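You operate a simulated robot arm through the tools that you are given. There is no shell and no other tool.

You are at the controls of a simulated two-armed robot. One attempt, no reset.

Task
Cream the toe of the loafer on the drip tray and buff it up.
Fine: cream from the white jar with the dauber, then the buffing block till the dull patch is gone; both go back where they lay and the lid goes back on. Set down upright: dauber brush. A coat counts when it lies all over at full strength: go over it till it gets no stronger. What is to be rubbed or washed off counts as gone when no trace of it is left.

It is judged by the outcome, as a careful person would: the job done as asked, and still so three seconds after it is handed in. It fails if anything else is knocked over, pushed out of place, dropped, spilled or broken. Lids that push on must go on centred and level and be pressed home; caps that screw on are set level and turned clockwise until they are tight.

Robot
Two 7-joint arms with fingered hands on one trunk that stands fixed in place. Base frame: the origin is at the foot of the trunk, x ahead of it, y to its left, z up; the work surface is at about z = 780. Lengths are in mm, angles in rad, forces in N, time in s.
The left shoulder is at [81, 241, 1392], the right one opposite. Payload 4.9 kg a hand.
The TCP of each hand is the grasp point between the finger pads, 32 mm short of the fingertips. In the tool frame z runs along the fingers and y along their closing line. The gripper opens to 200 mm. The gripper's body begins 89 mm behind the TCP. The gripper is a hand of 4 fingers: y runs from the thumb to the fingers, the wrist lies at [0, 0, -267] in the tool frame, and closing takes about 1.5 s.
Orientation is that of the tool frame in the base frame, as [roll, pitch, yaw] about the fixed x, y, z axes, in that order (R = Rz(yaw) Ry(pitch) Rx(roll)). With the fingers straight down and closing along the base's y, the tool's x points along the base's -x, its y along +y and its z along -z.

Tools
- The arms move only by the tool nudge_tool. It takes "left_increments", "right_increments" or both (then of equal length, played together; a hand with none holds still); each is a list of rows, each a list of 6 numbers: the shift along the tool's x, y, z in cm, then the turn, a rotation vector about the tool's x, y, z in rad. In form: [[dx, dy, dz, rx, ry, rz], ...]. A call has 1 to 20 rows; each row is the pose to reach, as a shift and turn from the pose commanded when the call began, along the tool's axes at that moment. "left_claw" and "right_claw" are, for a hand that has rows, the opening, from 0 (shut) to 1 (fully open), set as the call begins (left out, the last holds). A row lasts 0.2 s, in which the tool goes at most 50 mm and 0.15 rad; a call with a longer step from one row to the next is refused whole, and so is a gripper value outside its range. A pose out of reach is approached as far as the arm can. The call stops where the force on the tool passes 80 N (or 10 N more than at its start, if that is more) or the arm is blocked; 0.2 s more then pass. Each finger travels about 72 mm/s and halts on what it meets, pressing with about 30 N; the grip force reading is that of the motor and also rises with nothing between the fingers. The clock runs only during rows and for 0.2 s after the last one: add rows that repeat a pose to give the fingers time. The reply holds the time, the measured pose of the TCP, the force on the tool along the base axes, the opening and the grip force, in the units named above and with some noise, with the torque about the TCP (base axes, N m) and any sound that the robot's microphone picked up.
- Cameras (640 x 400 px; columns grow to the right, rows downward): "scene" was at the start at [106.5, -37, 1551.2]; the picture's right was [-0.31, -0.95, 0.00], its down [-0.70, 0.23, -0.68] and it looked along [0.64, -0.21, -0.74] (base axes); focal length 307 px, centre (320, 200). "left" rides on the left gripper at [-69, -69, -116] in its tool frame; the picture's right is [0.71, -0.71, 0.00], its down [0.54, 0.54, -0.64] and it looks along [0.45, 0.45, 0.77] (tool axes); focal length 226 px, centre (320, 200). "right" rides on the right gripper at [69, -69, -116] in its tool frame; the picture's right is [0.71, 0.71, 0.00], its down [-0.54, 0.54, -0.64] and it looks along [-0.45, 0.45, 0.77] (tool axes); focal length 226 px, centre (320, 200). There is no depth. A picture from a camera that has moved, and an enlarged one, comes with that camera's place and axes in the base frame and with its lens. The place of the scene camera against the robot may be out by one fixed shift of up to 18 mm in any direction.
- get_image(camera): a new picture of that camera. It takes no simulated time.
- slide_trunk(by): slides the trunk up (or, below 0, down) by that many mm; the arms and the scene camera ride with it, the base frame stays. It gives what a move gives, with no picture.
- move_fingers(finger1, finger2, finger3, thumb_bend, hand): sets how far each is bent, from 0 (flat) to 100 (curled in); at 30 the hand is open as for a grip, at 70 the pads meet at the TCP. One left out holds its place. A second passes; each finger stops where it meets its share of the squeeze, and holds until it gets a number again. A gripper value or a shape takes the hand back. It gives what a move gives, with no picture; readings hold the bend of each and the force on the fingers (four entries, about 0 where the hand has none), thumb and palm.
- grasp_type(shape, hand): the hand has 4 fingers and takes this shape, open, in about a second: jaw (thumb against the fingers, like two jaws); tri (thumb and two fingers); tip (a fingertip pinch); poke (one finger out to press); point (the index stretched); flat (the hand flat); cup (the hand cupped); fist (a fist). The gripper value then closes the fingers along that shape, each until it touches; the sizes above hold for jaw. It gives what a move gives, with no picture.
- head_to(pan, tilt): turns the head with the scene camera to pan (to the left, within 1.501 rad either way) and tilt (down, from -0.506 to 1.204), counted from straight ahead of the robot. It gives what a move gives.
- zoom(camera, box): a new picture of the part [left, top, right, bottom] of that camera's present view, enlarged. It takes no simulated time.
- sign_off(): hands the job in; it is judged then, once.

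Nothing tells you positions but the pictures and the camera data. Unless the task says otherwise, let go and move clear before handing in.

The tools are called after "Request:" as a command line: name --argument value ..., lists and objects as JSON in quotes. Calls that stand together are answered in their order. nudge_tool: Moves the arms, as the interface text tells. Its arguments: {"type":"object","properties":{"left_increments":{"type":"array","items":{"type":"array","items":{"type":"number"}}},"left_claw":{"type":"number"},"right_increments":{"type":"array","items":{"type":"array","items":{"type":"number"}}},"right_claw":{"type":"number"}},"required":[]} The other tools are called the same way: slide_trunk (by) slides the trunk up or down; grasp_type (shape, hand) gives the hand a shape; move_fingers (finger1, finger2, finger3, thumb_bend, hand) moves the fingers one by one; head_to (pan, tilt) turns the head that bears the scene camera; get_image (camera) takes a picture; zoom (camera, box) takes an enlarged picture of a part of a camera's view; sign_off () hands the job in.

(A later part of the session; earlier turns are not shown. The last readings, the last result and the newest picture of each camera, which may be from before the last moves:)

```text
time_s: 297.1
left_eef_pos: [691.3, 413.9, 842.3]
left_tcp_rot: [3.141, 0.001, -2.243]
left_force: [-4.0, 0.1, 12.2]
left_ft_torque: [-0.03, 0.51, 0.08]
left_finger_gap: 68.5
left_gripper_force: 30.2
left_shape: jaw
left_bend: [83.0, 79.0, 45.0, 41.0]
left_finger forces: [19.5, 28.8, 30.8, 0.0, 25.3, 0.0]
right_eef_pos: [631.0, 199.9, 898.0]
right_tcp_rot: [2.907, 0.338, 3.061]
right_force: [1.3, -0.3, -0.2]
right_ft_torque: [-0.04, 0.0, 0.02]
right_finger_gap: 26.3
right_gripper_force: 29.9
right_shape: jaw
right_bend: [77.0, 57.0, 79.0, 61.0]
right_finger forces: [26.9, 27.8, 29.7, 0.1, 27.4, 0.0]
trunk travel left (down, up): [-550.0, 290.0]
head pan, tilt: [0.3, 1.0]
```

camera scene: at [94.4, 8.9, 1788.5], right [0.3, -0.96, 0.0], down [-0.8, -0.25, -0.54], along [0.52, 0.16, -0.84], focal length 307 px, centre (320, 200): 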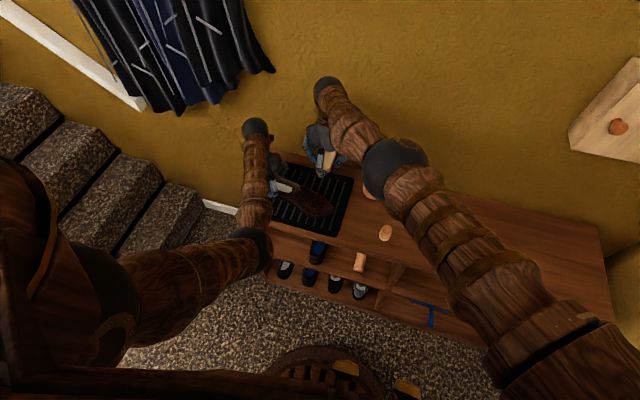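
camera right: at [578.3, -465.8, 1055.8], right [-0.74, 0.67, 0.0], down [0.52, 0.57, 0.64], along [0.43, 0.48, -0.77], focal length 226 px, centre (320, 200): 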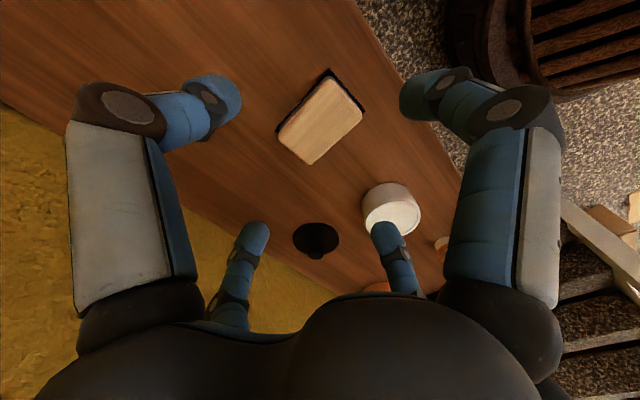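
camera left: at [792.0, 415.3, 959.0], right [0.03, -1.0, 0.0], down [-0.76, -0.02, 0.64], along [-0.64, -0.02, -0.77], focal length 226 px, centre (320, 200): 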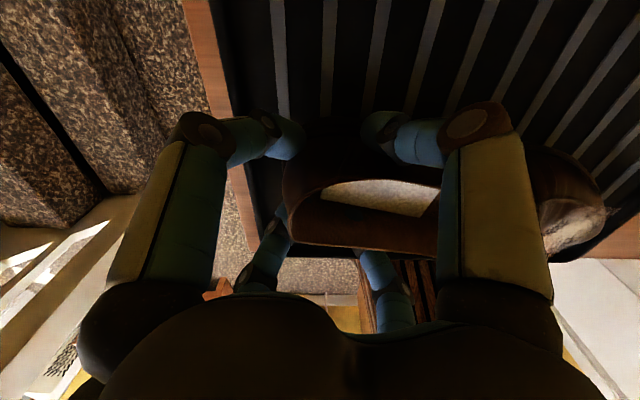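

Lost touch at the end; pressing 2 mm deeper and repeating.

Request:
nudge_tool --right_increments '[[0, 0, 0.2, 0, 0, 0], [0, 0, 0.3, 0, 0, 0], [0, 0.5, 0.28, 0.02, 0, 0], [0, 1.0, 0.28, 0.03, 0, 0], [0, 0.5, 0.28, 0.02, 0, 0], [0, 0, 0.28, 0, 0, 0], [0, -0.6, 0.28, 0, 0, 0], [0, -1.2, 0.28, 0, 0, 0], [0, -1.8, 0.28, 0, 0, 0], [0, -2.4, 0.28, 0, 0, 0], [0, -1.8, 0.28, 0, 0, 0], [0, -1.2, 0.28, 0, 0, 0], [0, -0.6, 0.28, 0, 0, 0], [0, 0, 0.28, 0, 0, 0], [0, 0.5, 0.28, 0.02, 0, 0], [0, 1.0, 0.28, 0.03, 0, 0], [0, 0.5, 0.28, 0.02, 0, 0], [0, 0, 0.28, 0, 0, 0]]'

```text
time_s: 300.9
left_eef_pos: [691.7, 413.9, 842.9]
left_tcp_rot: [3.139, -0.001, -2.243]
left_force: [2.1, 1.8, 4.0]
left_ft_torque: [0.2, 0.25, 0.53]
left_finger_gap: 68.3
left_gripper_force: 29.9
left_shape: jaw
left_bend: [83.0, 79.0, 45.0, 40.0]
left_finger forces: [19.3, 25.4, 26.9, 0.0, 29.7, 0.1]
right_eef_pos: [630.1, 203.0, 897.2]
right_tcp_rot: [2.906, 0.34, 3.063]
right_force: [-7.5, 4.4, 19.5]
right_ft_torque: [0.29, -0.06, 0.13]
right_finger_gap: 26.9
right_gripper_force: 29.9
right_shape: jaw
right_bend: [77.0, 57.0, 79.0, 61.0]
right_finger forces: [29.3, 33.0, 32.3, 0.0, 25.4, 0.0]
trunk travel left (down, up): [-550.0, 290.0]
head pan, tilt: [0.3, 1.0]
```

Next the ridge, heel-ward half. Lifting, rolling upright, and touching down.

Request:
nudge_tool --right_increments '[[0, 0, -1.5, 0, 0, 0], [-1.3, 0, -1.5, 0, 0.12, 0], [-2.6, 0, -1.3, 0, 0.24, 0], [-3.8, 0, -1, 0, 0.35, 0], [-3.8, 0.3, -0.4, 0, 0.35, 0], [-3.8, 0.3, 0, 0, 0.35, 0], [-3.8, 0.3, 0, 0, 0.35, 0]]'

Request:
nudge_tool --right_increments '[[0, 0, 0.2, 0, 0, 0], [0, 0, 0.4, 0, 0, 0], [0, 0, 0.5, 0, 0, 0], [0, 0, 0.5, 0, 0, 0]]'

```text
time_s: 302.6
left_eef_pos: [691.5, 412.3, 841.2]
left_tcp_rot: [3.139, -0.001, -2.242]
left_force: [-0.6, 1.3, 9.4]
left_ft_torque: [0.02, 0.45, 0.18]
left_finger_gap: 68.4
left_gripper_force: 29.7
left_shape: jaw
left_bend: [83.0, 79.0, 45.0, 41.0]
left_finger forces: [19.9, 27.8, 30.5, 0.0, 26.4, 0.1]
right_eef_pos: [667.8, 200.5, 909.5]
right_tcp_rot: [2.923, -0.002, 3.14]
right_force: [-1.2, -2.2, 4.8]
right_ft_torque: [-0.02, -0.03, 0.04]
right_finger_gap: 26.7
right_gripper_force: 29.8
right_shape: jaw
right_bend: [77.0, 57.0, 79.0, 61.0]
right_finger forces: [27.3, 27.5, 29.8, 0.0, 27.4, 0.0]
trunk travel left (down, up): [-550.0, 290.0]
head pan, tilt: [0.3, 1.0]
```

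```text
time_s: 303.6
left_eef_pos: [690.4, 412.3, 844.6]
left_tcp_rot: [3.14, 0.001, -2.242]
left_force: [6.1, 13.5, 0.3]
left_ft_torque: [0.7, 0.0, 0.61]
left_finger_gap: 68.4
left_gripper_force: 30.0
left_shape: jaw
left_bend: [83.0, 79.0, 45.0, 41.0]
left_finger forces: [22.4, 27.0, 21.2, 0.0, 31.1, 0.1]
right_eef_pos: [668.4, 199.2, 905.2]
right_tcp_rot: [2.92, 0.003, 3.14]
right_force: [-7.2, -18.9, 40.9]
right_ft_torque: [-0.1, 0.02, -0.09]
right_finger_gap: 27.5
right_gripper_force: 30.1
right_shape: jaw
right_bend: [77.0, 79.0, 80.0, 61.0]
right_finger forces: [32.5, 30.2, 34.5, 0.0, 36.1, 0.0]
trunk travel left (down, up): [-550.0, 290.0]
head pan, tilt: [0.3, 1.0]
```

It was already touching; backing off 4 mm and stroking lightly along the ridge.

Request:
nudge_tool --right_increments '[[0, 0, -0.42, 0, 0, 0], [0, 0.5, -0.42, 0.02, 0, 0], [0, 1.0, -0.42, 0.04, 0, 0], [0, 1.5, -0.42, 0.05, 0, 0], [0, 1.0, -0.42, 0.04, 0, 0], [0, 0.5, -0.42, 0.02, 0, 0], [0, 0, -0.42, 0, 0, 0], [0, -0.6, -0.42, -0.02, 0, 0], [0, -1.2, -0.4, -0.03, 0, 0], [0, -1.8, -0.38, -0.04, 0, 0], [0, -2.4, -0.35, -0.05, 0, 0], [0, -1.8, -0.38, -0.04, 0, 0], [0, -1.2, -0.4, -0.03, 0, 0], [0, -0.6, -0.4, -0.02, 0, 0], [0, 0, -0.4, 0, 0, 0], [0, 0.5, -0.4, 0.02, 0, 0], [0, 1.0, -0.4, 0.04, 0, 0], [0, 1.5, -0.4, 0.05, 0, 0], [0, 0.8, -0.4, 0.03, 0, 0], [0, 0, -0.4, 0, 0, 0]]'

```text
time_s: 307.8
left_eef_pos: [691.9, 412.5, 842.0]
left_tcp_rot: [3.138, -0.003, -2.244]
left_force: [-0.4, 7.1, 4.5]
left_ft_torque: [0.32, 0.25, 0.32]
left_finger_gap: 68.1
left_gripper_force: 29.8
left_shape: jaw
left_bend: [83.0, 79.0, 45.0, 41.0]
left_finger forces: [19.8, 27.3, 26.0, 0.0, 27.7, 0.0]
right_eef_pos: [667.8, 203.9, 909.9]
right_tcp_rot: [2.918, -0.001, 3.14]
right_force: [0.0, -10.0, 12.9]
right_ft_torque: [-0.16, -0.2, -0.14]
right_finger_gap: 27.2
right_gripper_force: 30.2
right_shape: jaw
right_bend: [77.0, 57.0, 79.0, 60.0]
right_finger forces: [27.3, 26.5, 34.2, 0.1, 30.6, 0.0]
trunk travel left (down, up): [-550.0, 290.0]
head pan, tilt: [0.3, 1.0]
```

Now the far side, same strokes.

Request:
nudge_tool --right_increments '[[0, 0, -0.6, 0, 0, 0], [-1.15, 0, -0.5, 0, 0.1, 0], [-2.3, 0, -0.2, 0, 0.2, 0], [-2.3, 0, 0.15, 0, 0.2, 0], [-2.3, 0.5, 0.15, 0.02, 0.2, 0], [-2.3, 1.0, 0.15, 0.03, 0.2, 0], [-2.3, 0.5, 0.15, 0.02, 0.2, 0], [-2.3, 0, 0.15, 0, 0.2, 0], [-2.3, -0.6, 0.15, -0.01, 0.2, 0], [-2.3, -1.2, 0.17, -0.02, 0.2, 0], [-2.3, -1.8, 0.19, -0.03, 0.2, 0], [-2.3, -2.4, 0.22, -0.04, 0.2, 0], [-2.3, -1.8, 0.19, -0.03, 0.2, 0], [-2.3, -1.2, 0.17, -0.02, 0.2, 0], [-2.3, -0.6, 0.15, -0.01, 0.2, 0], [-2.3, 0, 0.15, 0, 0.2, 0]]'

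```text
time_s: 311.1
left_eef_pos: [692.0, 412.6, 842.2]
left_tcp_rot: [3.139, -0.001, -2.241]
left_force: [-1.9, 9.3, 8.4]
left_ft_torque: [0.34, 0.4, 0.13]
left_finger_gap: 68.3
left_gripper_force: 30.2
left_shape: jaw
left_bend: [83.0, 79.0, 45.0, 41.0]
left_finger forces: [20.2, 30.2, 27.1, 0.1, 27.4, 0.0]
right_eef_pos: [690.6, 198.2, 906.3]
right_tcp_rot: [2.92, -0.197, -3.101]
right_force: [-0.9, -8.9, 8.9]
right_ft_torque: [-0.27, 0.0, -0.03]
right_finger_gap: 27.0
right_gripper_force: 29.4
right_shape: jaw
right_bend: [77.0, 79.0, 79.0, 60.0]
right_finger forces: [27.4, 27.6, 30.6, 0.1, 30.1, 0.0]
trunk travel left (down, up): [-550.0, 290.0]
head pan, tilt: [0.3, 1.0]
```

Good. One more set of strokes here, then lift away and compare from the scene view.

Request:
nudge_tool --right_increments '[[0, 0.5, -0.03, 0.02, 0, 0], [0, 1.0, -0.03, 0.03, 0, 0], [0, 1.6, -0.03, 0.04, 0, 0], [0, 1.0, -0.03, 0.03, 0, 0], [0, 0.5, -0.03, 0.02, 0, 0], [0, 0, 0, 0, 0, 0], [0, -0.6, 0.02, -0.01, 0, 0], [0, -1.2, 0.04, -0.02, 0, 0], [0, -1.8, 0.06, -0.03, 0, 0], [0, -1.2, 0.04, -0.02, 0, 0], [0, -0.6, 0.02, -0.01, 0, 0], [0, 0, 0, 0, 0, 0], [0, 0.5, -0.03, 0.02, 0, 0], [0, 0, 0, 0, 0, 0]]'

Request:
nudge_tool --right_increments '[[0, 0, -3, 0, 0, 0], [2, -1, -6, 0.05, -0.1, 0], [3.5, -3, -9, 0.1, -0.2, 0], [4, -7, -10, 0.15, -0.2, 0], [4.5, -11, -10, 0.22, -0.2, 0], [4.5, -15, -10, 0.22, -0.2, 0], [4.5, -19.5, -10, 0.22, -0.2, 0], [4.5, -24, -10, 0.22, -0.2, 0], [4.5, -28, -10, 0.22, -0.2, 0]]'

Request:
zoom --camera "scene" --box '[280, 170, 350, 226]'

Request:
zoom --camera "scene" --box '[265, 160, 365, 240]'

```text
time_s: 314.1
left_eef_pos: [690.4, 413.8, 841.9]
left_tcp_rot: [3.139, 0.0, -2.243]
left_force: [-0.7, 12.0, 2.1]
left_ft_torque: [0.59, 0.38, 0.33]
left_finger_gap: 67.5
left_gripper_force: 30.4
left_shape: jaw
left_bend: [83.0, 79.0, 45.0, 41.0]
left_finger forces: [20.3, 31.2, 24.5, 0.0, 28.5, 0.1]
right_eef_pos: [690.0, 200.1, 905.8]
right_tcp_rot: [2.918, -0.196, -3.099]
right_force: [0.5, -17.5, 17.0]
right_ft_torque: [-0.55, -0.09, -0.06]
right_finger_gap: 26.7
right_gripper_force: 29.6
right_shape: jaw
right_bend: [77.0, 79.0, 79.0, 60.0]
right_finger forces: [27.8, 26.1, 32.0, 0.0, 35.5, 0.0]
trunk travel left (down, up): [-550.0, 290.0]
head pan, tilt: [0.3, 1.0]
```

```text
time_s: 316.1
left_eef_pos: [692.3, 411.9, 841.4]
left_tcp_rot: [3.139, 0.0, -2.242]
left_force: [-2.3, 4.1, 14.9]
left_ft_torque: [0.07, 0.43, 0.02]
left_finger_gap: 67.7
left_gripper_force: 30.3
left_shape: jaw
left_bend: [83.0, 79.0, 45.0, 41.0]
left_finger forces: [19.8, 30.4, 30.0, 0.0, 25.9, 0.0]
right_eef_pos: [663.6, -96.4, 949.1]
right_tcp_rot: [3.139, 0.0, -3.121]
right_force: [-0.2, -0.4, -0.5]
right_ft_torque: [0.03, 0.0, 0.01]
right_finger_gap: 26.8
right_gripper_force: 29.7
right_shape: jaw
right_bend: [77.0, 58.0, 79.0, 61.0]
right_finger forces: [25.3, 29.1, 29.8, 0.0, 25.6, 0.0]
trunk travel left (down, up): [-550.0, 290.0]
head pan, tilt: [0.3, 1.0]
```

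```text
7.14 times, centred on (315, 198) of scene
camera zoom: at [96.9, 4.8, 1788.5], right [0.3, -0.96, 0.0], down [-0.8, -0.25, -0.54], along [0.52, 0.16, -0.84], focal length 2195 px, centre (356, 214)
```

zoom: 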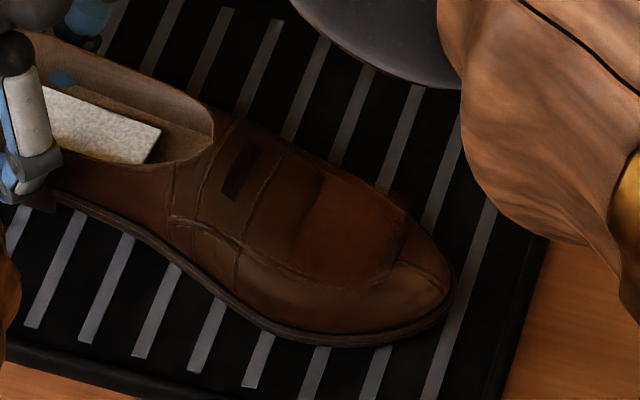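

```text
5.00 times, centred on (315, 200) of scene
camera zoom: at [96.9, 4.8, 1788.5], right [0.3, -0.96, 0.0], down [-0.8, -0.25, -0.54], along [0.52, 0.16, -0.84], focal length 1536 px, centre (345, 200)
```

zoom: 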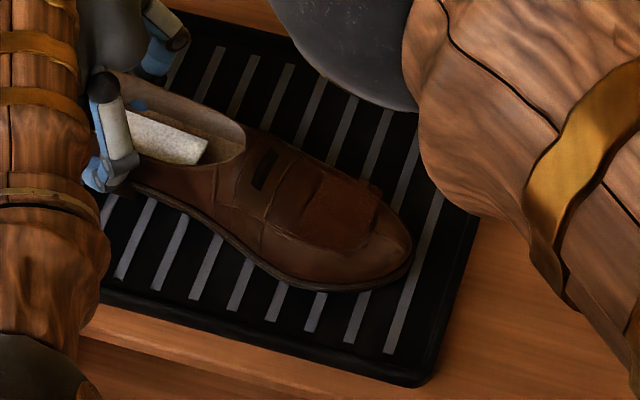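

The film is now more even and stronger than before, with a crisp edge. One more pass will show whether it still strengthens.

Request:
nudge_tool --right_increments '[[0, 3, -3, 0, 0, 0.01], [0, 7.5, -4, 0, 0, 0.02], [-0.1, 12, -4, 0, 0, 0.02], [-0.2, 16.5, -4, -0.05, 0, 0.02], [-0.3, 21, -4, -0.1, 0, 0.02], [-0.4, 25.5, -4, -0.15, 0, 0.02], [-0.9, 29.4, -4, -0.22, 0, 0.02], [-0.9, 29.4, 0, -0.22, 0, 0.02], [-0.9, 29.4, 2.5, -0.22, 0, 0.02], [-0.9, 29.4, 3.3, -0.22, 0, 0.02], [-0.9, 29.4, 3.3, -0.22, 0, 0.02]]'

Request:
zoom --camera "right" --box '[230, 60, 410, 204]'

```text
time_s: 318.6
left_eef_pos: [692.6, 413.1, 843.2]
left_tcp_rot: [3.141, 0.0, -2.243]
left_force: [-1.2, 0.2, 13.9]
left_ft_torque: [0.05, 0.37, 0.04]
left_finger_gap: 68.0
left_gripper_force: 30.4
left_shape: jaw
left_bend: [83.0, 79.0, 45.0, 41.0]
left_finger forces: [19.5, 28.9, 29.2, 0.1, 26.9, 0.0]
right_eef_pos: [670.1, 196.9, 916.5]
right_tcp_rot: [2.92, 0.001, -3.141]
right_force: [-0.1, -0.1, -0.1]
right_ft_torque: [-0.03, 0.01, -0.01]
right_finger_gap: 26.7
right_gripper_force: 30.4
right_shape: jaw
right_bend: [77.0, 57.0, 79.0, 61.0]
right_finger forces: [25.1, 29.3, 29.8, 0.0, 25.7, 0.1]
trunk travel left (down, up): [-550.0, 290.0]
head pan, tilt: [0.3, 1.0]
```

```text
2.78 times, centred on (320, 132) of right
camera zoom: at [600.5, 104.1, 1014.0], right [-0.71, 0.69, 0.16], down [0.54, 0.39, 0.75], along [0.45, 0.61, -0.65], focal length 628 px, centre (320, 389)
```

zoom: 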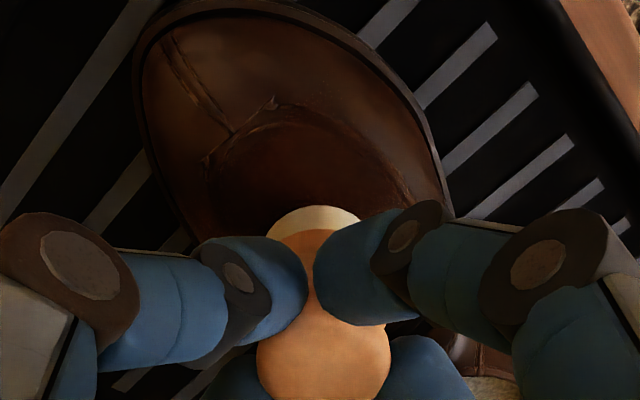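

Touching down on the ridge.

Request:
nudge_tool --right_increments '[[0, 0, 0.3, 0, 0, 0], [0, 0, 0.5, 0, 0, 0], [0, 0, 0.7, 0, 0, 0], [0, 0, 0.7, 0, 0, 0]]'

```text
time_s: 319.6
left_eef_pos: [692.2, 412.2, 842.9]
left_tcp_rot: [3.138, 0.0, -2.242]
left_force: [0.1, 1.2, 14.1]
left_ft_torque: [0.01, 0.36, 0.05]
left_finger_gap: 67.9
left_gripper_force: 29.6
left_shape: jaw
left_bend: [83.0, 79.0, 45.0, 41.0]
left_finger forces: [19.6, 28.8, 29.2, 0.0, 26.9, 0.1]
right_eef_pos: [668.3, 198.6, 910.2]
right_tcp_rot: [2.919, -0.002, -3.141]
right_force: [0.8, 0.6, -0.5]
right_ft_torque: [-0.01, 0.0, -0.01]
right_finger_gap: 26.7
right_gripper_force: 30.1
right_shape: jaw
right_bend: [77.0, 57.0, 79.0, 61.0]
right_finger forces: [25.2, 29.2, 29.7, 0.1, 25.7, 0.0]
trunk travel left (down, up): [-550.0, 290.0]
head pan, tilt: [0.3, 1.0]
```

Request:
nudge_tool --right_increments '[[0, 0, 0.15, 0, 0, 0], [0, 0, 0.3, 0, 0, 0], [0, 0.6, 0.3, 0.02, 0, 0], [0, 1.2, 0.3, 0.04, 0, 0], [0, 1.8, 0.3, 0.05, 0, 0], [0, 1.2, 0.3, 0.04, 0, 0], [0, 0.6, 0.3, 0.02, 0, 0], [0, 0, 0.3, 0, 0, 0], [0, -0.6, 0.3, -0.01, 0, 0], [0, -1.2, 0.3, -0.02, 0, 0], [0, -1.8, 0.31, -0.03, 0, 0], [0, -2.4, 0.33, -0.04, 0, 0], [0, -1.8, 0.31, -0.03, 0, 0], [0, -1.2, 0.3, -0.02, 0, 0], [0, -0.6, 0.3, -0.01, 0, 0], [0, 0, 0.3, 0, 0, 0]]'

```text
time_s: 322.9
left_eef_pos: [692.2, 412.3, 841.5]
left_tcp_rot: [3.141, -0.001, -2.243]
left_force: [-3.1, 5.8, 8.9]
left_ft_torque: [0.27, 0.49, 0.12]
left_finger_gap: 67.8
left_gripper_force: 29.7
left_shape: jaw
left_bend: [83.0, 79.0, 45.0, 41.0]
left_finger forces: [19.3, 31.4, 27.3, 0.0, 26.6, 0.1]
right_eef_pos: [669.8, 199.2, 906.7]
right_tcp_rot: [2.922, -0.001, 3.139]
right_force: [-1.2, -5.2, 4.6]
right_ft_torque: [-0.19, -0.01, -0.03]
right_finger_gap: 26.9
right_gripper_force: 30.0
right_shape: jaw
right_bend: [77.0, 79.0, 79.0, 60.0]
right_finger forces: [26.7, 28.6, 30.4, 0.0, 28.5, 0.0]
trunk travel left (down, up): [-550.0, 290.0]
head pan, tilt: [0.3, 1.0]
```

Ridge done. Near side again with strokes.

Request:
nudge_tool --right_increments '[[0, 0, -0.5, 0, 0, 0], [1.15, 0, -0.4, 0, -0.1, 0], [2.4, 0, 0, 0, -0.2, 0], [2.4, 0, 0.35, 0, -0.2, 0], [2.4, 0.6, 0.35, 0.02, -0.2, 0], [2.4, 1.2, 0.35, 0.03, -0.2, 0], [2.4, 1.7, 0.35, 0.04, -0.2, 0], [2.4, 1.2, 0.35, 0.03, -0.2, 0], [2.4, 0.6, 0.35, 0.02, -0.2, 0], [2.4, 0, 0.35, 0, -0.2, 0], [2.4, -0.6, 0.36, -0.01, -0.2, 0], [2.4, -1.2, 0.37, -0.02, -0.2, 0], [2.4, -1.8, 0.38, -0.03, -0.2, 0], [2.4, -2.4, 0.4, -0.04, -0.2, 0], [2.4, -1.8, 0.38, -0.03, -0.2, 0], [2.4, -1.2, 0.37, -0.02, -0.2, 0], [2.4, -0.6, 0.36, -0.01, -0.2, 0], [2.4, 0, 0.35, 0, -0.2, 0]]'

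```text
time_s: 326.8
left_eef_pos: [692.1, 412.8, 841.7]
left_tcp_rot: [3.14, 0.0, -2.243]
left_force: [-2.0, 2.1, 12.2]
left_ft_torque: [0.07, 0.48, 0.09]
left_finger_gap: 68.1
left_gripper_force: 30.7
left_shape: jaw
left_bend: [83.0, 79.0, 45.0, 41.0]
left_finger forces: [19.3, 29.5, 29.3, 0.1, 26.4, 0.1]
right_eef_pos: [643.8, 201.5, 903.4]
right_tcp_rot: [2.917, 0.195, 3.098]
right_force: [-0.3, -0.4, 0.2]
right_ft_torque: [-0.01, 0.0, 0.02]
right_finger_gap: 26.6
right_gripper_force: 30.1
right_shape: jaw
right_bend: [77.0, 79.0, 79.0, 61.0]
right_finger forces: [25.5, 29.0, 29.0, 0.0, 25.9, 0.1]
trunk travel left (down, up): [-550.0, 290.0]
head pan, tilt: [0.3, 1.0]
```

Request:
nudge_tool --right_increments '[[0, 0, 0.2, 0, 0, 0], [0, 0.6, 0.22, 0.02, 0, 0], [0, 1.2, 0.22, 0.03, 0, 0], [0, 1.7, 0.22, 0.04, 0, 0], [0, 1.2, 0.22, 0.03, 0, 0], [0, 0.6, 0.22, 0.02, 0, 0], [0, 0, 0.22, 0, 0, 0], [0, -0.6, 0.22, -0.01, 0, 0], [0, -1.2, 0.22, -0.02, 0, 0], [0, -1.8, 0.22, -0.03, 0, 0], [0, -2.4, 0.24, -0.04, 0, 0], [0, -1.8, 0.22, -0.03, 0, 0], [0, -1.2, 0.22, -0.02, 0, 0], [0, -0.6, 0.22, -0.01, 0, 0], [0, 0, 0.22, 0, 0, 0], [0.65, 0, 0.2, 0, -0.08, 0], [1.35, 0, 0.42, 0, -0.15, 0], [1.35, 0.6, 0.42, 0, -0.15, 0], [1.35, -0.1, 0.42, 0, -0.15, 0], [1.35, -0.8, 0.42, 0, -0.15, 0]]'

Request:
nudge_tool --right_increments '[[0, -0.6, 0, 0, 0, 0], [0, -1.2, 0, 0, 0, 0], [0, -0.6, 0, 0, 0, 0], [0, 0, 0, 0, 0, 0], [0, 0.6, 0, 0, 0, 0], [0, 1.2, 0, 0, 0, 0], [0, 0.6, 0, 0, 0, 0], [0, 0, 0, 0, 0, 0], [0, -0.6, 0, 0, 0, 0]]'

```text
time_s: 330.9
left_eef_pos: [692.2, 412.3, 842.3]
left_tcp_rot: [3.14, 0.0, -2.242]
left_force: [0.2, 2.1, 7.6]
left_ft_torque: [0.09, 0.36, 0.23]
left_finger_gap: 67.8
left_gripper_force: 30.3
left_shape: jaw
left_bend: [83.0, 79.0, 45.0, 41.0]
left_finger forces: [18.8, 27.2, 28.2, 0.0, 27.8, 0.0]
right_eef_pos: [631.6, 195.6, 895.8]
right_tcp_rot: [2.906, 0.341, 3.061]
right_force: [-3.5, 1.8, 7.4]
right_ft_torque: [0.04, 0.01, 0.01]
right_finger_gap: 26.7
right_gripper_force: 29.9
right_shape: jaw
right_bend: [77.0, 79.0, 79.0, 61.0]
right_finger forces: [25.6, 29.9, 28.9, 0.0, 26.2, 0.0]
trunk travel left (down, up): [-550.0, 290.0]
head pan, tilt: [0.3, 1.0]
```

```text
time_s: 332.9
left_eef_pos: [691.9, 414.1, 842.3]
left_tcp_rot: [3.141, 0.001, -2.244]
left_force: [2.1, 1.5, 7.6]
left_ft_torque: [0.06, 0.24, 0.39]
left_finger_gap: 67.7
left_gripper_force: 30.4
left_shape: jaw
left_bend: [83.0, 79.0, 45.0, 41.0]
left_finger forces: [18.8, 25.6, 27.9, 0.0, 29.4, 0.0]
right_eef_pos: [631.9, 189.6, 894.5]
right_tcp_rot: [2.907, 0.339, 3.06]
right_force: [-4.6, -0.6, 10.4]
right_ft_torque: [0.02, -0.03, -0.02]
right_finger_gap: 26.5
right_gripper_force: 30.1
right_shape: jaw
right_bend: [77.0, 79.0, 79.0, 61.0]
right_finger forces: [25.7, 30.0, 29.7, 0.1, 26.9, 0.0]
trunk travel left (down, up): [-550.0, 290.0]
head pan, tilt: [0.3, 1.0]
```

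Near side well covered. Now across to the far side once more.

Request:
nudge_tool --right_increments '[[0, 0, -2, 0, 0, 0], [-1.25, 0.2, -2, 0, 0.11, 0], [-2.5, 0.4, -1.7, 0, 0.22, 0], [-3.75, 0.6, -1.2, 0, 0.33, 0], [-4.9, 0.9, -0.6, 0, 0.44, 0], [-6.0, 1.2, 0.3, 0, 0.55, 0], [-6.0, 1.2, 0.9, 0, 0.55, 0], [-6.0, 1.2, 0.9, 0, 0.55, 0]]'

```text
time_s: 334.8
left_eef_pos: [692.3, 413.0, 840.9]
left_tcp_rot: [3.138, 0.0, -2.244]
left_force: [-2.5, 2.9, 13.5]
left_ft_torque: [0.0, 0.48, 0.08]
left_finger_gap: 67.8
left_gripper_force: 29.9
left_shape: jaw
left_bend: [83.0, 79.0, 45.0, 41.0]
left_finger forces: [19.2, 29.5, 29.9, 0.0, 26.4, 0.0]
right_eef_pos: [691.7, 196.5, 909.1]
right_tcp_rot: [2.916, -0.196, -3.097]
right_force: [0.5, -0.5, -0.8]
right_ft_torque: [0.01, -0.02, 0.03]
right_finger_gap: 26.5
right_gripper_force: 29.6
right_shape: jaw
right_bend: [77.0, 79.0, 79.0, 61.0]
right_finger forces: [24.7, 28.2, 28.4, 0.0, 24.8, 0.0]
trunk travel left (down, up): [-550.0, 290.0]
head pan, tilt: [0.3, 1.0]
```

Request:
nudge_tool --right_increments '[[0, 0, 0.25, 0, 0, 0], [0, 0, 0.4, 0, 0, 0], [0, 0.6, 0.4, 0.02, 0, 0], [0, 1.2, 0.4, 0.03, 0, 0], [0, 1.8, 0.4, 0.04, 0, 0], [0, 1.2, 0.4, 0.03, 0, 0], [0, 0.6, 0.4, 0.02, 0, 0], [0, 0, 0.4, 0, 0, 0], [0, -0.6, 0.42, -0.01, 0, 0], [0, -1.2, 0.44, -0.02, 0, 0], [0, -1.8, 0.46, -0.03, 0, 0], [0, -2.4, 0.48, -0.04, 0, 0], [0, -1.8, 0.46, -0.03, 0, 0], [0, -1.2, 0.44, -0.02, 0, 0], [0, -0.6, 0.42, -0.01, 0, 0], [0, 0, 0.4, 0, 0, 0], [0, 0.6, 0.4, 0.02, 0, 0], [0, 1.2, 0.4, 0.03, 0, 0], [0, 0.6, 0.4, 0.02, 0, 0], [0, 0, 0.4, 0, 0, 0]]'

Request:
nudge_tool --right_increments '[[0, 0, -3, 0, 0, 0], [2, -1, -6, 0.05, -0.1, 0], [3.5, -3, -9, 0.1, -0.2, 0], [4, -7, -10, 0.15, -0.2, 0], [4.5, -11, -10, 0.22, -0.2, 0], [4.5, -15, -10, 0.22, -0.2, 0], [4.5, -19.5, -10, 0.22, -0.2, 0], [4.5, -24, -10, 0.22, -0.2, 0], [4.5, -28, -10, 0.22, -0.2, 0]]'

Request:
zoom --camera "scene" --box '[280, 170, 350, 226]'

Request:
zoom --camera "scene" --box '[265, 160, 365, 240]'

```text
time_s: 338.9
left_eef_pos: [691.5, 412.1, 842.7]
left_tcp_rot: [3.138, 0.0, -2.243]
left_force: [1.1, 6.8, 4.2]
left_ft_torque: [0.41, 0.27, 0.21]
left_finger_gap: 67.1
left_gripper_force: 29.7
left_shape: jaw
left_bend: [83.0, 79.0, 46.0, 41.0]
left_finger forces: [20.1, 28.1, 25.4, 0.0, 28.6, 0.0]
right_eef_pos: [690.6, 199.0, 903.9]
right_tcp_rot: [2.914, -0.196, -3.097]
right_force: [2.0, -10.4, 16.2]
right_ft_torque: [0.08, -0.13, -0.11]
right_finger_gap: 26.9
right_gripper_force: 29.6
right_shape: jaw
right_bend: [78.0, 79.0, 79.0, 60.0]
right_finger forces: [27.1, 30.2, 30.4, 0.0, 30.8, 0.0]
trunk travel left (down, up): [-550.0, 290.0]
head pan, tilt: [0.3, 1.0]
```

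```text
time_s: 340.9
left_eef_pos: [692.4, 413.7, 842.9]
left_tcp_rot: [3.135, -0.002, -2.241]
left_force: [-2.0, 4.2, 12.7]
left_ft_torque: [0.14, 0.37, -0.03]
left_finger_gap: 67.4
left_gripper_force: 30.3
left_shape: jaw
left_bend: [83.0, 79.0, 46.0, 41.0]
left_finger forces: [19.4, 29.9, 28.7, 0.0, 26.7, 0.0]
right_eef_pos: [667.9, -99.3, 948.7]
right_tcp_rot: [3.137, 0.002, -3.118]
right_force: [0.2, -0.4, -0.8]
right_ft_torque: [0.02, 0.02, 0.02]
right_finger_gap: 26.7
right_gripper_force: 30.0
right_shape: jaw
right_bend: [77.0, 79.0, 79.0, 61.0]
right_finger forces: [24.2, 30.3, 27.7, 0.0, 26.6, 0.0]
trunk travel left (down, up): [-550.0, 290.0]
head pan, tilt: [0.3, 1.0]
```

```text
7.14 times, centred on (315, 198) of scene
camera zoom: at [97.0, 4.9, 1788.5], right [0.3, -0.96, 0.0], down [-0.8, -0.25, -0.54], along [0.52, 0.16, -0.84], focal length 2195 px, centre (356, 214)
```

zoom: 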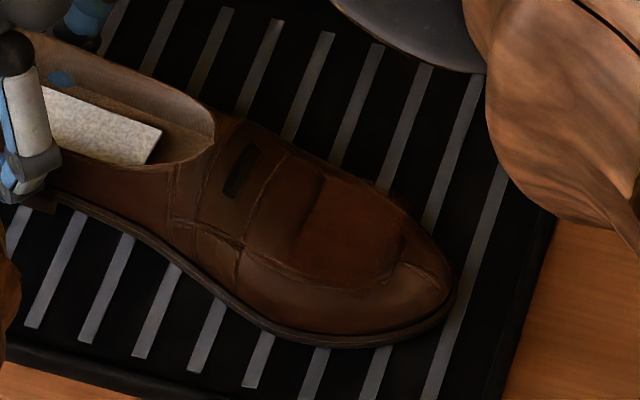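

```text
5.00 times, centred on (315, 200) of scene
camera zoom: at [97.0, 4.9, 1788.5], right [0.3, -0.96, 0.0], down [-0.8, -0.25, -0.54], along [0.52, 0.16, -0.84], focal length 1536 px, centre (345, 200)
```

zoom: 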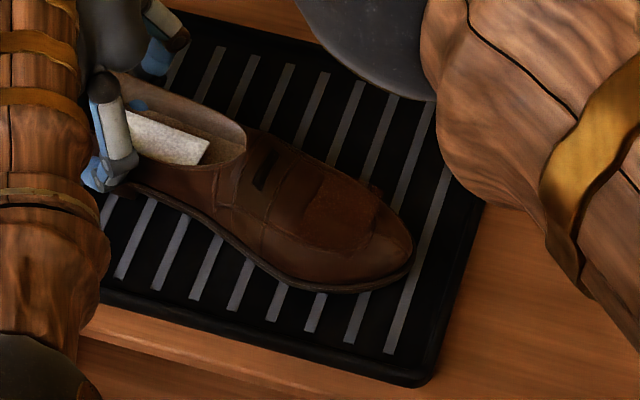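

No further change between the two views: the coat is even and at full strength. Parking the dauber upright at its place.

Request:
nudge_tool --right_increments '[[2, 2, 0, 0, 0, 0.01], [4, 3.93, 0, 0, 0, 0.023], [4, 3.93, 4, 0, 0, 0.023], [4, 3.93, 7.5, 0, 0, 0.023], [4, 3.93, 9, 0, 0, 0.023], [4, 3.93, 9, 0, 0, 0.023]]'

Request:
zoom --camera "right" --box '[230, 80, 410, 224]'

```text
time_s: 342.4
left_eef_pos: [692.4, 412.9, 841.7]
left_tcp_rot: [3.139, -0.002, -2.243]
left_force: [-0.5, 3.7, 12.3]
left_ft_torque: [0.06, 0.34, 0.05]
left_finger_gap: 67.5
left_gripper_force: 30.4
left_shape: jaw
left_bend: [83.0, 79.0, 46.0, 41.0]
left_finger forces: [19.3, 29.2, 28.7, 0.0, 27.3, 0.0]
right_eef_pos: [623.9, -58.5, 859.1]
right_tcp_rot: [3.139, 0.003, 3.14]
right_force: [-0.5, 0.2, -0.1]
right_ft_torque: [0.03, 0.0, -0.03]
right_finger_gap: 26.4
right_gripper_force: 29.5
right_shape: jaw
right_bend: [77.0, 79.0, 79.0, 61.0]
right_finger forces: [24.1, 30.1, 27.6, 0.0, 26.4, 0.1]
trunk travel left (down, up): [-550.0, 290.0]
head pan, tilt: [0.3, 1.0]
```

```text
2.78 times, centred on (320, 152) of right
camera zoom: at [554.8, -128.0, 973.0], right [-0.71, 0.71, 0.0], down [0.54, 0.54, 0.65], along [0.46, 0.46, -0.76], focal length 628 px, centre (320, 333)
```

zoom: 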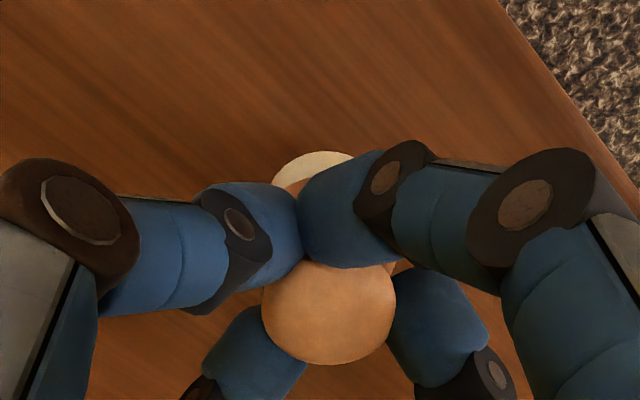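

Adjusting a few millimetres and lowering to touch.

Request:
nudge_tool --right_increments '[[-0.35, -0.2, 0.2, 0, 0, 0], [-0.35, -0.2, 0.4, 0, 0, 0], [-0.35, -0.2, 0.6, 0, 0, 0], [-0.35, -0.2, 0.6, 0, 0, 0]]'

```text
time_s: 343.4
left_eef_pos: [692.4, 413.0, 842.4]
left_tcp_rot: [3.141, 0.0, -2.241]
left_force: [-1.0, 2.0, 13.6]
left_ft_torque: [0.05, 0.31, 0.04]
left_finger_gap: 67.8
left_gripper_force: 29.9
left_shape: jaw
left_bend: [83.0, 79.0, 46.0, 41.0]
left_finger forces: [19.3, 29.0, 28.8, 0.0, 27.3, 0.1]
right_eef_pos: [629.1, -60.6, 852.1]
right_tcp_rot: [3.138, 0.003, 3.14]
right_force: [-0.1, 0.1, 0.1]
right_ft_torque: [-0.03, 0.02, 0.01]
right_finger_gap: 26.5
right_gripper_force: 30.2
right_shape: jaw
right_bend: [77.0, 79.0, 79.0, 61.0]
right_finger forces: [23.9, 30.1, 27.7, 0.0, 26.5, 0.1]
trunk travel left (down, up): [-550.0, 290.0]
head pan, tilt: [0.3, 1.0]
```

Request:
nudge_tool --right_increments '[[0, 0, 0.15, 0, 0, 0], [0, 0, 0.3, 0, 0, 0], [0, 0, 0.4, 0, 0, 0], [0, 0, 0.4, 0, 0, 0]]'

```text
time_s: 344.4
left_eef_pos: [691.9, 411.9, 842.5]
left_tcp_rot: [3.141, -0.001, -2.244]
left_force: [3.3, 1.3, 0.8]
left_ft_torque: [0.11, 0.01, 0.24]
left_finger_gap: 67.5
left_gripper_force: 29.8
left_shape: jaw
left_bend: [83.0, 79.0, 46.0, 41.0]
left_finger forces: [19.0, 23.9, 24.8, 0.1, 29.0, 0.0]
right_eef_pos: [630.0, -62.1, 848.5]
right_tcp_rot: [3.139, 0.005, 3.141]
right_force: [-2.2, -10.2, 28.2]
right_ft_torque: [-0.04, -0.08, -0.1]
right_finger_gap: 26.8
right_gripper_force: 30.5
right_shape: jaw
right_bend: [78.0, 79.0, 79.0, 61.0]
right_finger forces: [28.2, 30.6, 30.1, 0.0, 33.1, 0.1]
trunk travel left (down, up): [-550.0, 290.0]
head pan, tilt: [0.3, 1.0]
```

Standing firmly; relieving and opening, then rising.

Request:
nudge_tool --right_increments '[[0, 0, -0.2, 0, 0, 0], [0, 0, -0.2, 0, 0, 0]]'

Request:
nudge_tool --right_increments '[[0, 0, 0, 0, 0, 0], [0, 0, 0, 0, 0, 0], [0, 0, 0, 0, 0, 0], [0, 0, 0, 0, 0, 0], [0, 0, 0, 0, 0, 0]]' --right_claw 0.5

Request:
nudge_tool --right_increments '[[0, 0, -1, 0, 0, 0], [0, 0, -4, 0, 0, 0], [0, 0, -8.5, 0, 0, 0], [0, 0, -11, 0, 0, 0], [0, 0, -11, 0, 0, 0]]'

Request:
get_image --camera "right"

Request:
zoom --camera "right" --box '[220, 50, 420, 200]'

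```text
time_s: 344.9
left_eef_pos: [691.1, 413.5, 842.1]
left_tcp_rot: [3.14, -0.002, -2.243]
left_force: [-3.4, -1.2, 10.2]
left_ft_torque: [-0.01, 0.44, 0.1]
left_finger_gap: 67.6
left_gripper_force: 30.1
left_shape: jaw
left_bend: [83.0, 79.0, 46.0, 41.0]
left_finger forces: [18.2, 27.7, 29.4, 0.0, 26.2, 0.0]
right_eef_pos: [628.7, -59.4, 849.8]
right_tcp_rot: [3.139, 0.001, 3.141]
right_force: [1.8, -1.6, 6.8]
right_ft_torque: [0.1, -0.18, -0.05]
right_finger_gap: 26.6
right_gripper_force: 29.7
right_shape: jaw
right_bend: [77.0, 79.0, 79.0, 61.0]
right_finger forces: [24.6, 30.6, 30.6, 0.0, 27.8, 0.0]
trunk travel left (down, up): [-550.0, 290.0]
head pan, tilt: [0.3, 1.0]
```

```text
time_s: 346.1
left_eef_pos: [692.0, 413.2, 841.8]
left_tcp_rot: [3.14, 0.0, -2.244]
left_force: [-6.0, -0.4, 10.9]
left_ft_torque: [-0.06, 0.51, 0.01]
left_finger_gap: 67.3
left_gripper_force: 30.4
left_shape: jaw
left_bend: [83.0, 79.0, 46.0, 41.0]
left_finger forces: [18.1, 29.0, 30.2, 0.0, 25.4, 0.1]
right_eef_pos: [628.2, -60.4, 850.5]
right_tcp_rot: [3.138, 0.002, 3.141]
right_force: [0.2, -0.9, 0.0]
right_ft_torque: [0.02, 0.01, 0.01]
right_finger_gap: 99.6
right_gripper_force: 0.0
right_shape: jaw
right_bend: [38.0, 38.0, 38.0, 36.0]
right_finger forces: [0.1, 0.0, 0.0, 0.0, 0.1, 0.0]
trunk travel left (down, up): [-550.0, 290.0]
head pan, tilt: [0.3, 1.0]
```

```text
time_s: 347.4
left_eef_pos: [691.9, 413.2, 842.9]
left_tcp_rot: [3.14, 0.0, -2.242]
left_force: [-6.0, 0.8, 10.4]
left_ft_torque: [0.02, 0.52, -0.05]
left_finger_gap: 67.5
left_gripper_force: 29.9
left_shape: jaw
left_bend: [83.0, 79.0, 46.0, 41.0]
left_finger forces: [18.3, 29.1, 29.7, 0.0, 25.1, 0.1]
right_eef_pos: [630.1, -61.7, 958.7]
right_tcp_rot: [3.139, 0.001, 3.14]
right_force: [0.3, 0.2, -0.4]
right_ft_torque: [-0.01, 0.0, 0.0]
right_finger_gap: 99.8
right_gripper_force: 0.1
right_shape: jaw
right_bend: [38.0, 38.0, 38.0, 36.0]
right_finger forces: [0.1, 0.1, 0.0, 0.1, 0.1, 0.1]
trunk travel left (down, up): [-550.0, 290.0]
head pan, tilt: [0.3, 1.0]
```

```text
taken
camera right: at [560.2, -130.2, 1074.3], right [-0.71, 0.71, 0.0], down [0.54, 0.54, 0.65], along [0.46, 0.46, -0.76], focal length 226 px, centre (320, 200)
```

right: 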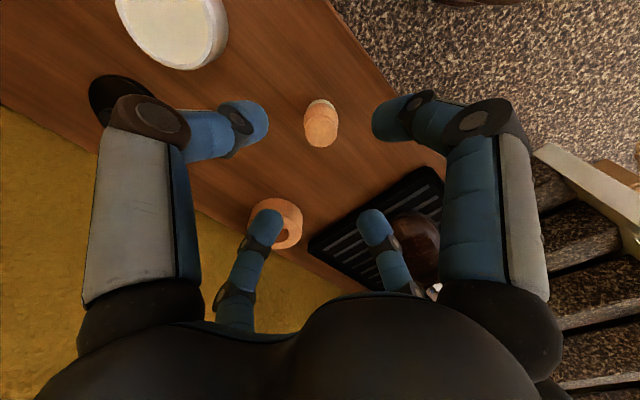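

```text
2.67 times, centred on (320, 125) of right
camera zoom: at [560.2, -130.2, 1074.3], right [-0.71, 0.71, 0.0], down [0.54, 0.54, 0.65], along [0.46, 0.46, -0.76], focal length 603 px, centre (320, 400)
```

zoom: 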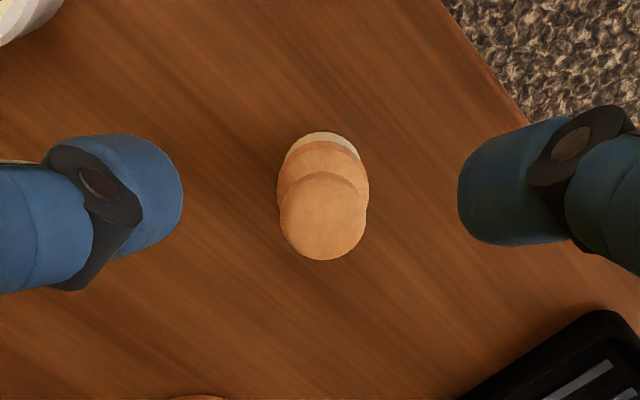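

Dauber upright in place. A close open-hand look at the toe before the final buff.

Request:
nudge_tool --right_increments '[[-0.7, 4.4, -1, 0, 0, 0], [-1.4, 8.8, -1, 0, 0, 0], [-2.1, 13.2, -1, 0, 0, 0], [-2.8, 17.6, -1, 0, 0, 0], [-3.5, 22, -1, 0, 0, 0], [-4.0, 26, -1, 0, 0, 0], [-4.0, 26, 1.5, 0, 0, 0], [-4.0, 26, 1.5, 0, 0, 0]]' --right_claw 1.0

Request:
get_image --camera "right"

Request:
zoom --camera "right" --box '[250, 70, 390, 182]'

```text
time_s: 349.1
left_eef_pos: [692.1, 413.4, 841.9]
left_tcp_rot: [3.141, 0.0, -2.241]
left_force: [-2.7, -0.9, 10.5]
left_ft_torque: [-0.05, 0.42, -0.04]
left_finger_gap: 67.2
left_gripper_force: 29.9
left_shape: jaw
left_bend: [83.0, 79.0, 46.0, 41.0]
left_finger forces: [18.3, 27.7, 29.6, 0.1, 25.8, 0.1]
right_eef_pos: [671.3, 198.7, 945.6]
right_tcp_rot: [3.139, 0.003, 3.139]
right_force: [0.3, 0.1, -0.4]
right_ft_torque: [-0.02, 0.05, 0.01]
right_finger_gap: 200.0
right_gripper_force: 0.1
right_shape: jaw
right_bend: [30.0, 30.0, 30.0, 30.0]
right_finger forces: [0.0, 0.0, 0.0, 0.0, 0.1, 0.0]
trunk travel left (down, up): [-550.0, 290.0]
head pan, tilt: [0.3, 1.0]
```

```text
taken
camera right: at [601.9, 129.3, 1060.7], right [-0.71, 0.71, 0.0], down [0.54, 0.54, 0.65], along [0.46, 0.46, -0.76], focal length 226 px, centre (320, 200)
```

right: 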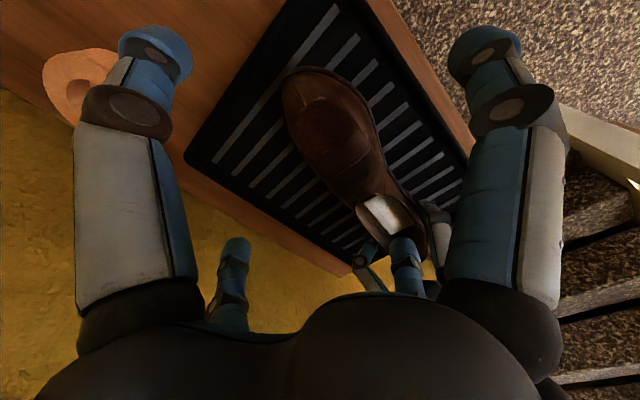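

```text
3.57 times, centred on (320, 126) of right
camera zoom: at [601.9, 129.3, 1060.7], right [-0.71, 0.71, 0.0], down [0.54, 0.54, 0.65], along [0.46, 0.46, -0.76], focal length 807 px, centre (320, 464)
```

zoom: 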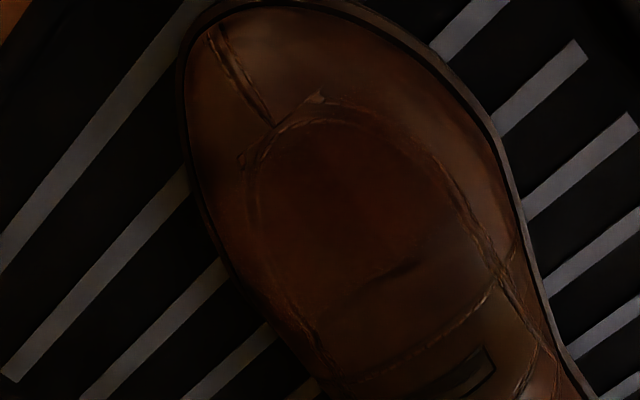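

The finish is even with no pale trace. For the final buff I'll fetch the block again.

Request:
nudge_tool --right_increments '[[0, 0, -4, 0, 0, 0], [0, -4.5, -4.5, 0, 0, 0], [0, -9.3, -4.5, 0, 0, 0], [0.3, -14.1, -4.5, 0, 0, 0], [0.6, -18.9, -4.5, 0, 0, 0], [0.9, -23.7, -4.5, 0, 0, 0], [1.2, -28.5, -4.5, 0, 0, 0], [1.5, -33.3, -4.5, 0, 0, 0], [1.8, -38.1, -4.5, 0, 0, 0], [2.1, -42.9, -4.5, 0, 0, 0], [2.3, -47.7, -4.5, 0, 0, 0], [2.5, -52.5, -4.5, 0, 0, -0.02], [2.5, -57.2, -4.5, 0, 0, -0.046], [2.5, -59.2, -3, 0, 0, -0.046], [2.5, -59.2, 1.5, 0, 0, -0.046], [2.5, -59.2, 6, 0, 0, -0.046], [2.5, -59.2, 9.5, 0, 0, -0.046], [2.5, -59.2, 9.5, 0, 0, -0.046]]' --right_claw 0.7

Request:
zoom --camera "right" --box '[200, 60, 440, 260]'

```text
time_s: 352.9
left_eef_pos: [692.6, 412.8, 842.1]
left_tcp_rot: [3.141, 0.001, -2.244]
left_force: [-0.6, 0.7, 11.6]
left_ft_torque: [0.05, 0.35, -0.04]
left_finger_gap: 67.5
left_gripper_force: 29.9
left_shape: jaw
left_bend: [83.0, 79.0, 46.0, 41.0]
left_finger forces: [19.0, 27.6, 28.9, 0.0, 26.6, 0.0]
right_eef_pos: [643.9, -393.4, 848.5]
right_tcp_rot: [3.139, 0.002, -3.097]
right_force: [0.5, 0.4, 0.0]
right_ft_torque: [0.01, -0.01, 0.01]
right_finger_gap: 140.7
right_gripper_force: 0.1
right_shape: jaw
right_bend: [31.0, 31.0, 31.0, 28.0]
right_finger forces: [0.0, 0.0, 0.0, 0.0, 0.0, 0.0]
trunk travel left (down, up): [-550.0, 290.0]
head pan, tilt: [0.3, 1.0]
```

```text
2.00 times, centred on (320, 160) of right
camera zoom: at [577.7, -465.2, 963.7], right [-0.74, 0.68, 0.0], down [0.52, 0.56, 0.65], along [0.44, 0.48, -0.76], focal length 452 px, centre (320, 280)
```

zoom: 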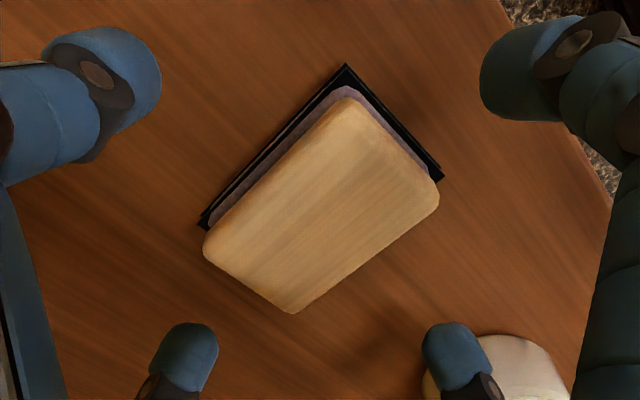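

Aligned with the block. Lowering and gripping.

Request:
nudge_tool --right_increments '[[-0.1, 0, 1.2, 0, 0, 0], [-0.1, 0, 2.2, 0, 0, 0], [-0.1, 0, 2.7, 0, 0, 0], [-0.1, 0, 2.7, 0, 0, 0]]'

Request:
nudge_tool --right_increments '[[0, 0, 0, 0, 0, 0], [0, 0, 0, 0, 0, 0], [0, 0, 0, 0, 0, 0], [0, 0, 0, 0, 0, 0], [0, 0, 0, 0, 0, 0], [0, 0, 0, 0, 0, 0], [0, 0, 0, 0, 0, 0], [0, 0, 0, 0, 0, 0]]' --right_claw 0.0

Request:
zoom --camera "right" --box '[200, 60, 440, 260]'

```text
time_s: 353.9
left_eef_pos: [692.1, 413.1, 841.8]
left_tcp_rot: [3.14, 0.0, -2.243]
left_force: [-1.4, 0.7, 12.2]
left_ft_torque: [0.05, 0.28, -0.04]
left_finger_gap: 67.4
left_gripper_force: 29.6
left_shape: jaw
left_bend: [83.0, 79.0, 46.0, 41.0]
left_finger forces: [19.0, 27.5, 29.0, 0.0, 26.6, 0.0]
right_eef_pos: [646.1, -392.1, 820.8]
right_tcp_rot: [3.14, 0.002, -3.096]
right_force: [0.2, 0.4, 0.8]
right_ft_torque: [0.03, -0.02, 0.01]
right_finger_gap: 140.3
right_gripper_force: 0.2
right_shape: jaw
right_bend: [31.0, 31.0, 31.0, 28.0]
right_finger forces: [0.1, 0.1, 0.1, 0.0, 0.0, 0.0]
trunk travel left (down, up): [-550.0, 290.0]
head pan, tilt: [0.3, 1.0]
```

```text
time_s: 355.8
left_eef_pos: [690.8, 413.3, 842.4]
left_tcp_rot: [3.14, 0.0, -2.243]
left_force: [-0.9, 0.9, 13.5]
left_ft_torque: [0.03, 0.33, -0.05]
left_finger_gap: 67.1
left_gripper_force: 30.4
left_shape: jaw
left_bend: [83.0, 79.0, 46.0, 41.0]
left_finger forces: [19.1, 27.7, 29.2, 0.0, 26.6, 0.1]
right_eef_pos: [645.1, -392.4, 821.6]
right_tcp_rot: [3.137, 0.002, -3.096]
right_force: [-0.1, 0.6, -0.5]
right_ft_torque: [0.0, 0.01, -0.03]
right_finger_gap: 63.2
right_gripper_force: 30.2
right_shape: jaw
right_bend: [42.0, 51.0, 42.0, 49.0]
right_finger forces: [26.6, 27.0, 26.6, 0.0, 27.3, 0.1]
trunk travel left (down, up): [-550.0, 290.0]
head pan, tilt: [0.3, 1.0]
```

```text
2.00 times, centred on (320, 160) of right
camera zoom: at [579.0, -465.0, 936.7], right [-0.74, 0.67, 0.0], down [0.52, 0.56, 0.65], along [0.44, 0.48, -0.76], focal length 452 px, centre (320, 280)
```

zoom: 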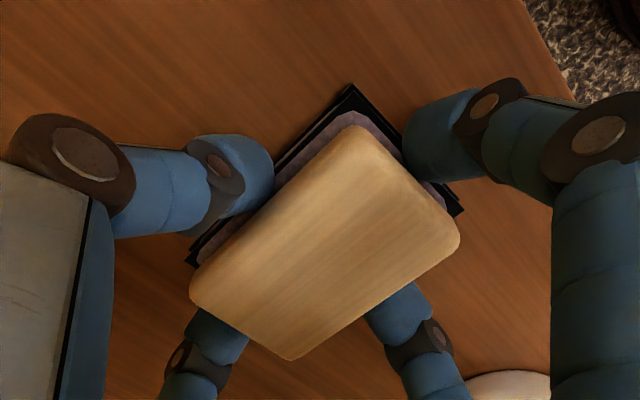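

Same even grip. Carrying it back over the toe with the slope tilt.

Request:
nudge_tool --right_increments '[[0, 0, -1, 0, 0, 0], [0, 0, -5, 0, 0, 0], [0, 0, -9.5, 0, 0, 0], [0, 0, -14, 0, 0, 0], [0, 3, -16.2, 0, 0, 0], [-0.3, 7.8, -16.2, 0, 0, 0], [-0.6, 12.6, -16.2, 0, 0, 0], [-0.9, 17.4, -16.2, 0, 0, 0], [-1.2, 22.2, -16.2, 0, 0, 0], [-1.5, 27, -16.2, 0, 0, 0], [-1.9, 31.8, -16.2, 0, 0, 0], [-2.3, 36.6, -16.2, 0, 0, 0], [-2.7, 41.4, -16.2, -0.05, 0, 0.01], [-3.1, 46.2, -16.2, -0.1, 0, 0.02], [-3.5, 51, -16.2, -0.15, 0, 0.03], [-3.8, 55.5, -16.2, -0.2, 0, 0.046], [-4.6, 58.2, -14, -0.2, 0, 0.046], [-4.6, 58.2, -11, -0.2, 0, 0.046], [-4.6, 58.2, -8.5, -0.2, 0, 0.046], [-4.6, 58.2, -8.5, -0.2, 0, 0.046]]'

Request:
zoom --camera "right" --box '[200, 40, 440, 240]'

```text
time_s: 359.9
left_eef_pos: [692.1, 412.0, 841.0]
left_tcp_rot: [3.139, 0.001, -2.243]
left_force: [0.7, 0.1, 12.7]
left_ft_torque: [-0.03, 0.28, 0.01]
left_finger_gap: 67.3
left_gripper_force: 30.2
left_shape: jaw
left_bend: [83.0, 79.0, 46.0, 41.0]
left_finger forces: [18.8, 27.0, 29.4, 0.2, 27.0, 0.0]
right_eef_pos: [665.5, 189.2, 907.0]
right_tcp_rot: [2.938, 0.0, 3.141]
right_force: [-0.6, -0.3, -0.1]
right_ft_torque: [-0.01, 0.01, 0.02]
right_finger_gap: 63.2
right_gripper_force: 29.5
right_shape: jaw
right_bend: [42.0, 51.0, 42.0, 49.0]
right_finger forces: [26.5, 27.1, 26.7, 0.1, 27.7, 0.1]
trunk travel left (down, up): [-550.0, 290.0]
head pan, tilt: [0.3, 1.0]
```

```text
2.00 times, centred on (320, 140) of right
camera zoom: at [595.8, 98.8, 1007.2], right [-0.71, 0.69, 0.14], down [0.54, 0.4, 0.74], along [0.45, 0.6, -0.66], focal length 452 px, centre (320, 320)
```

zoom: 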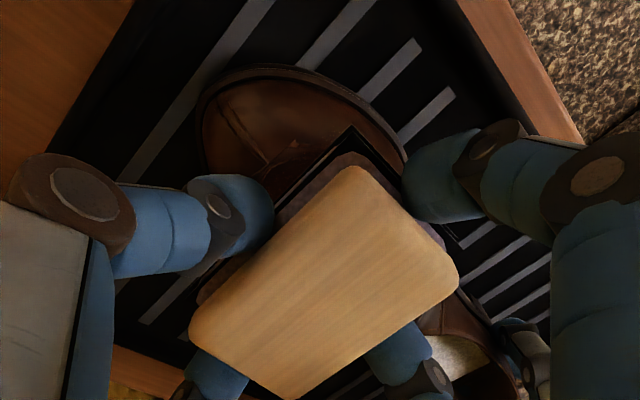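

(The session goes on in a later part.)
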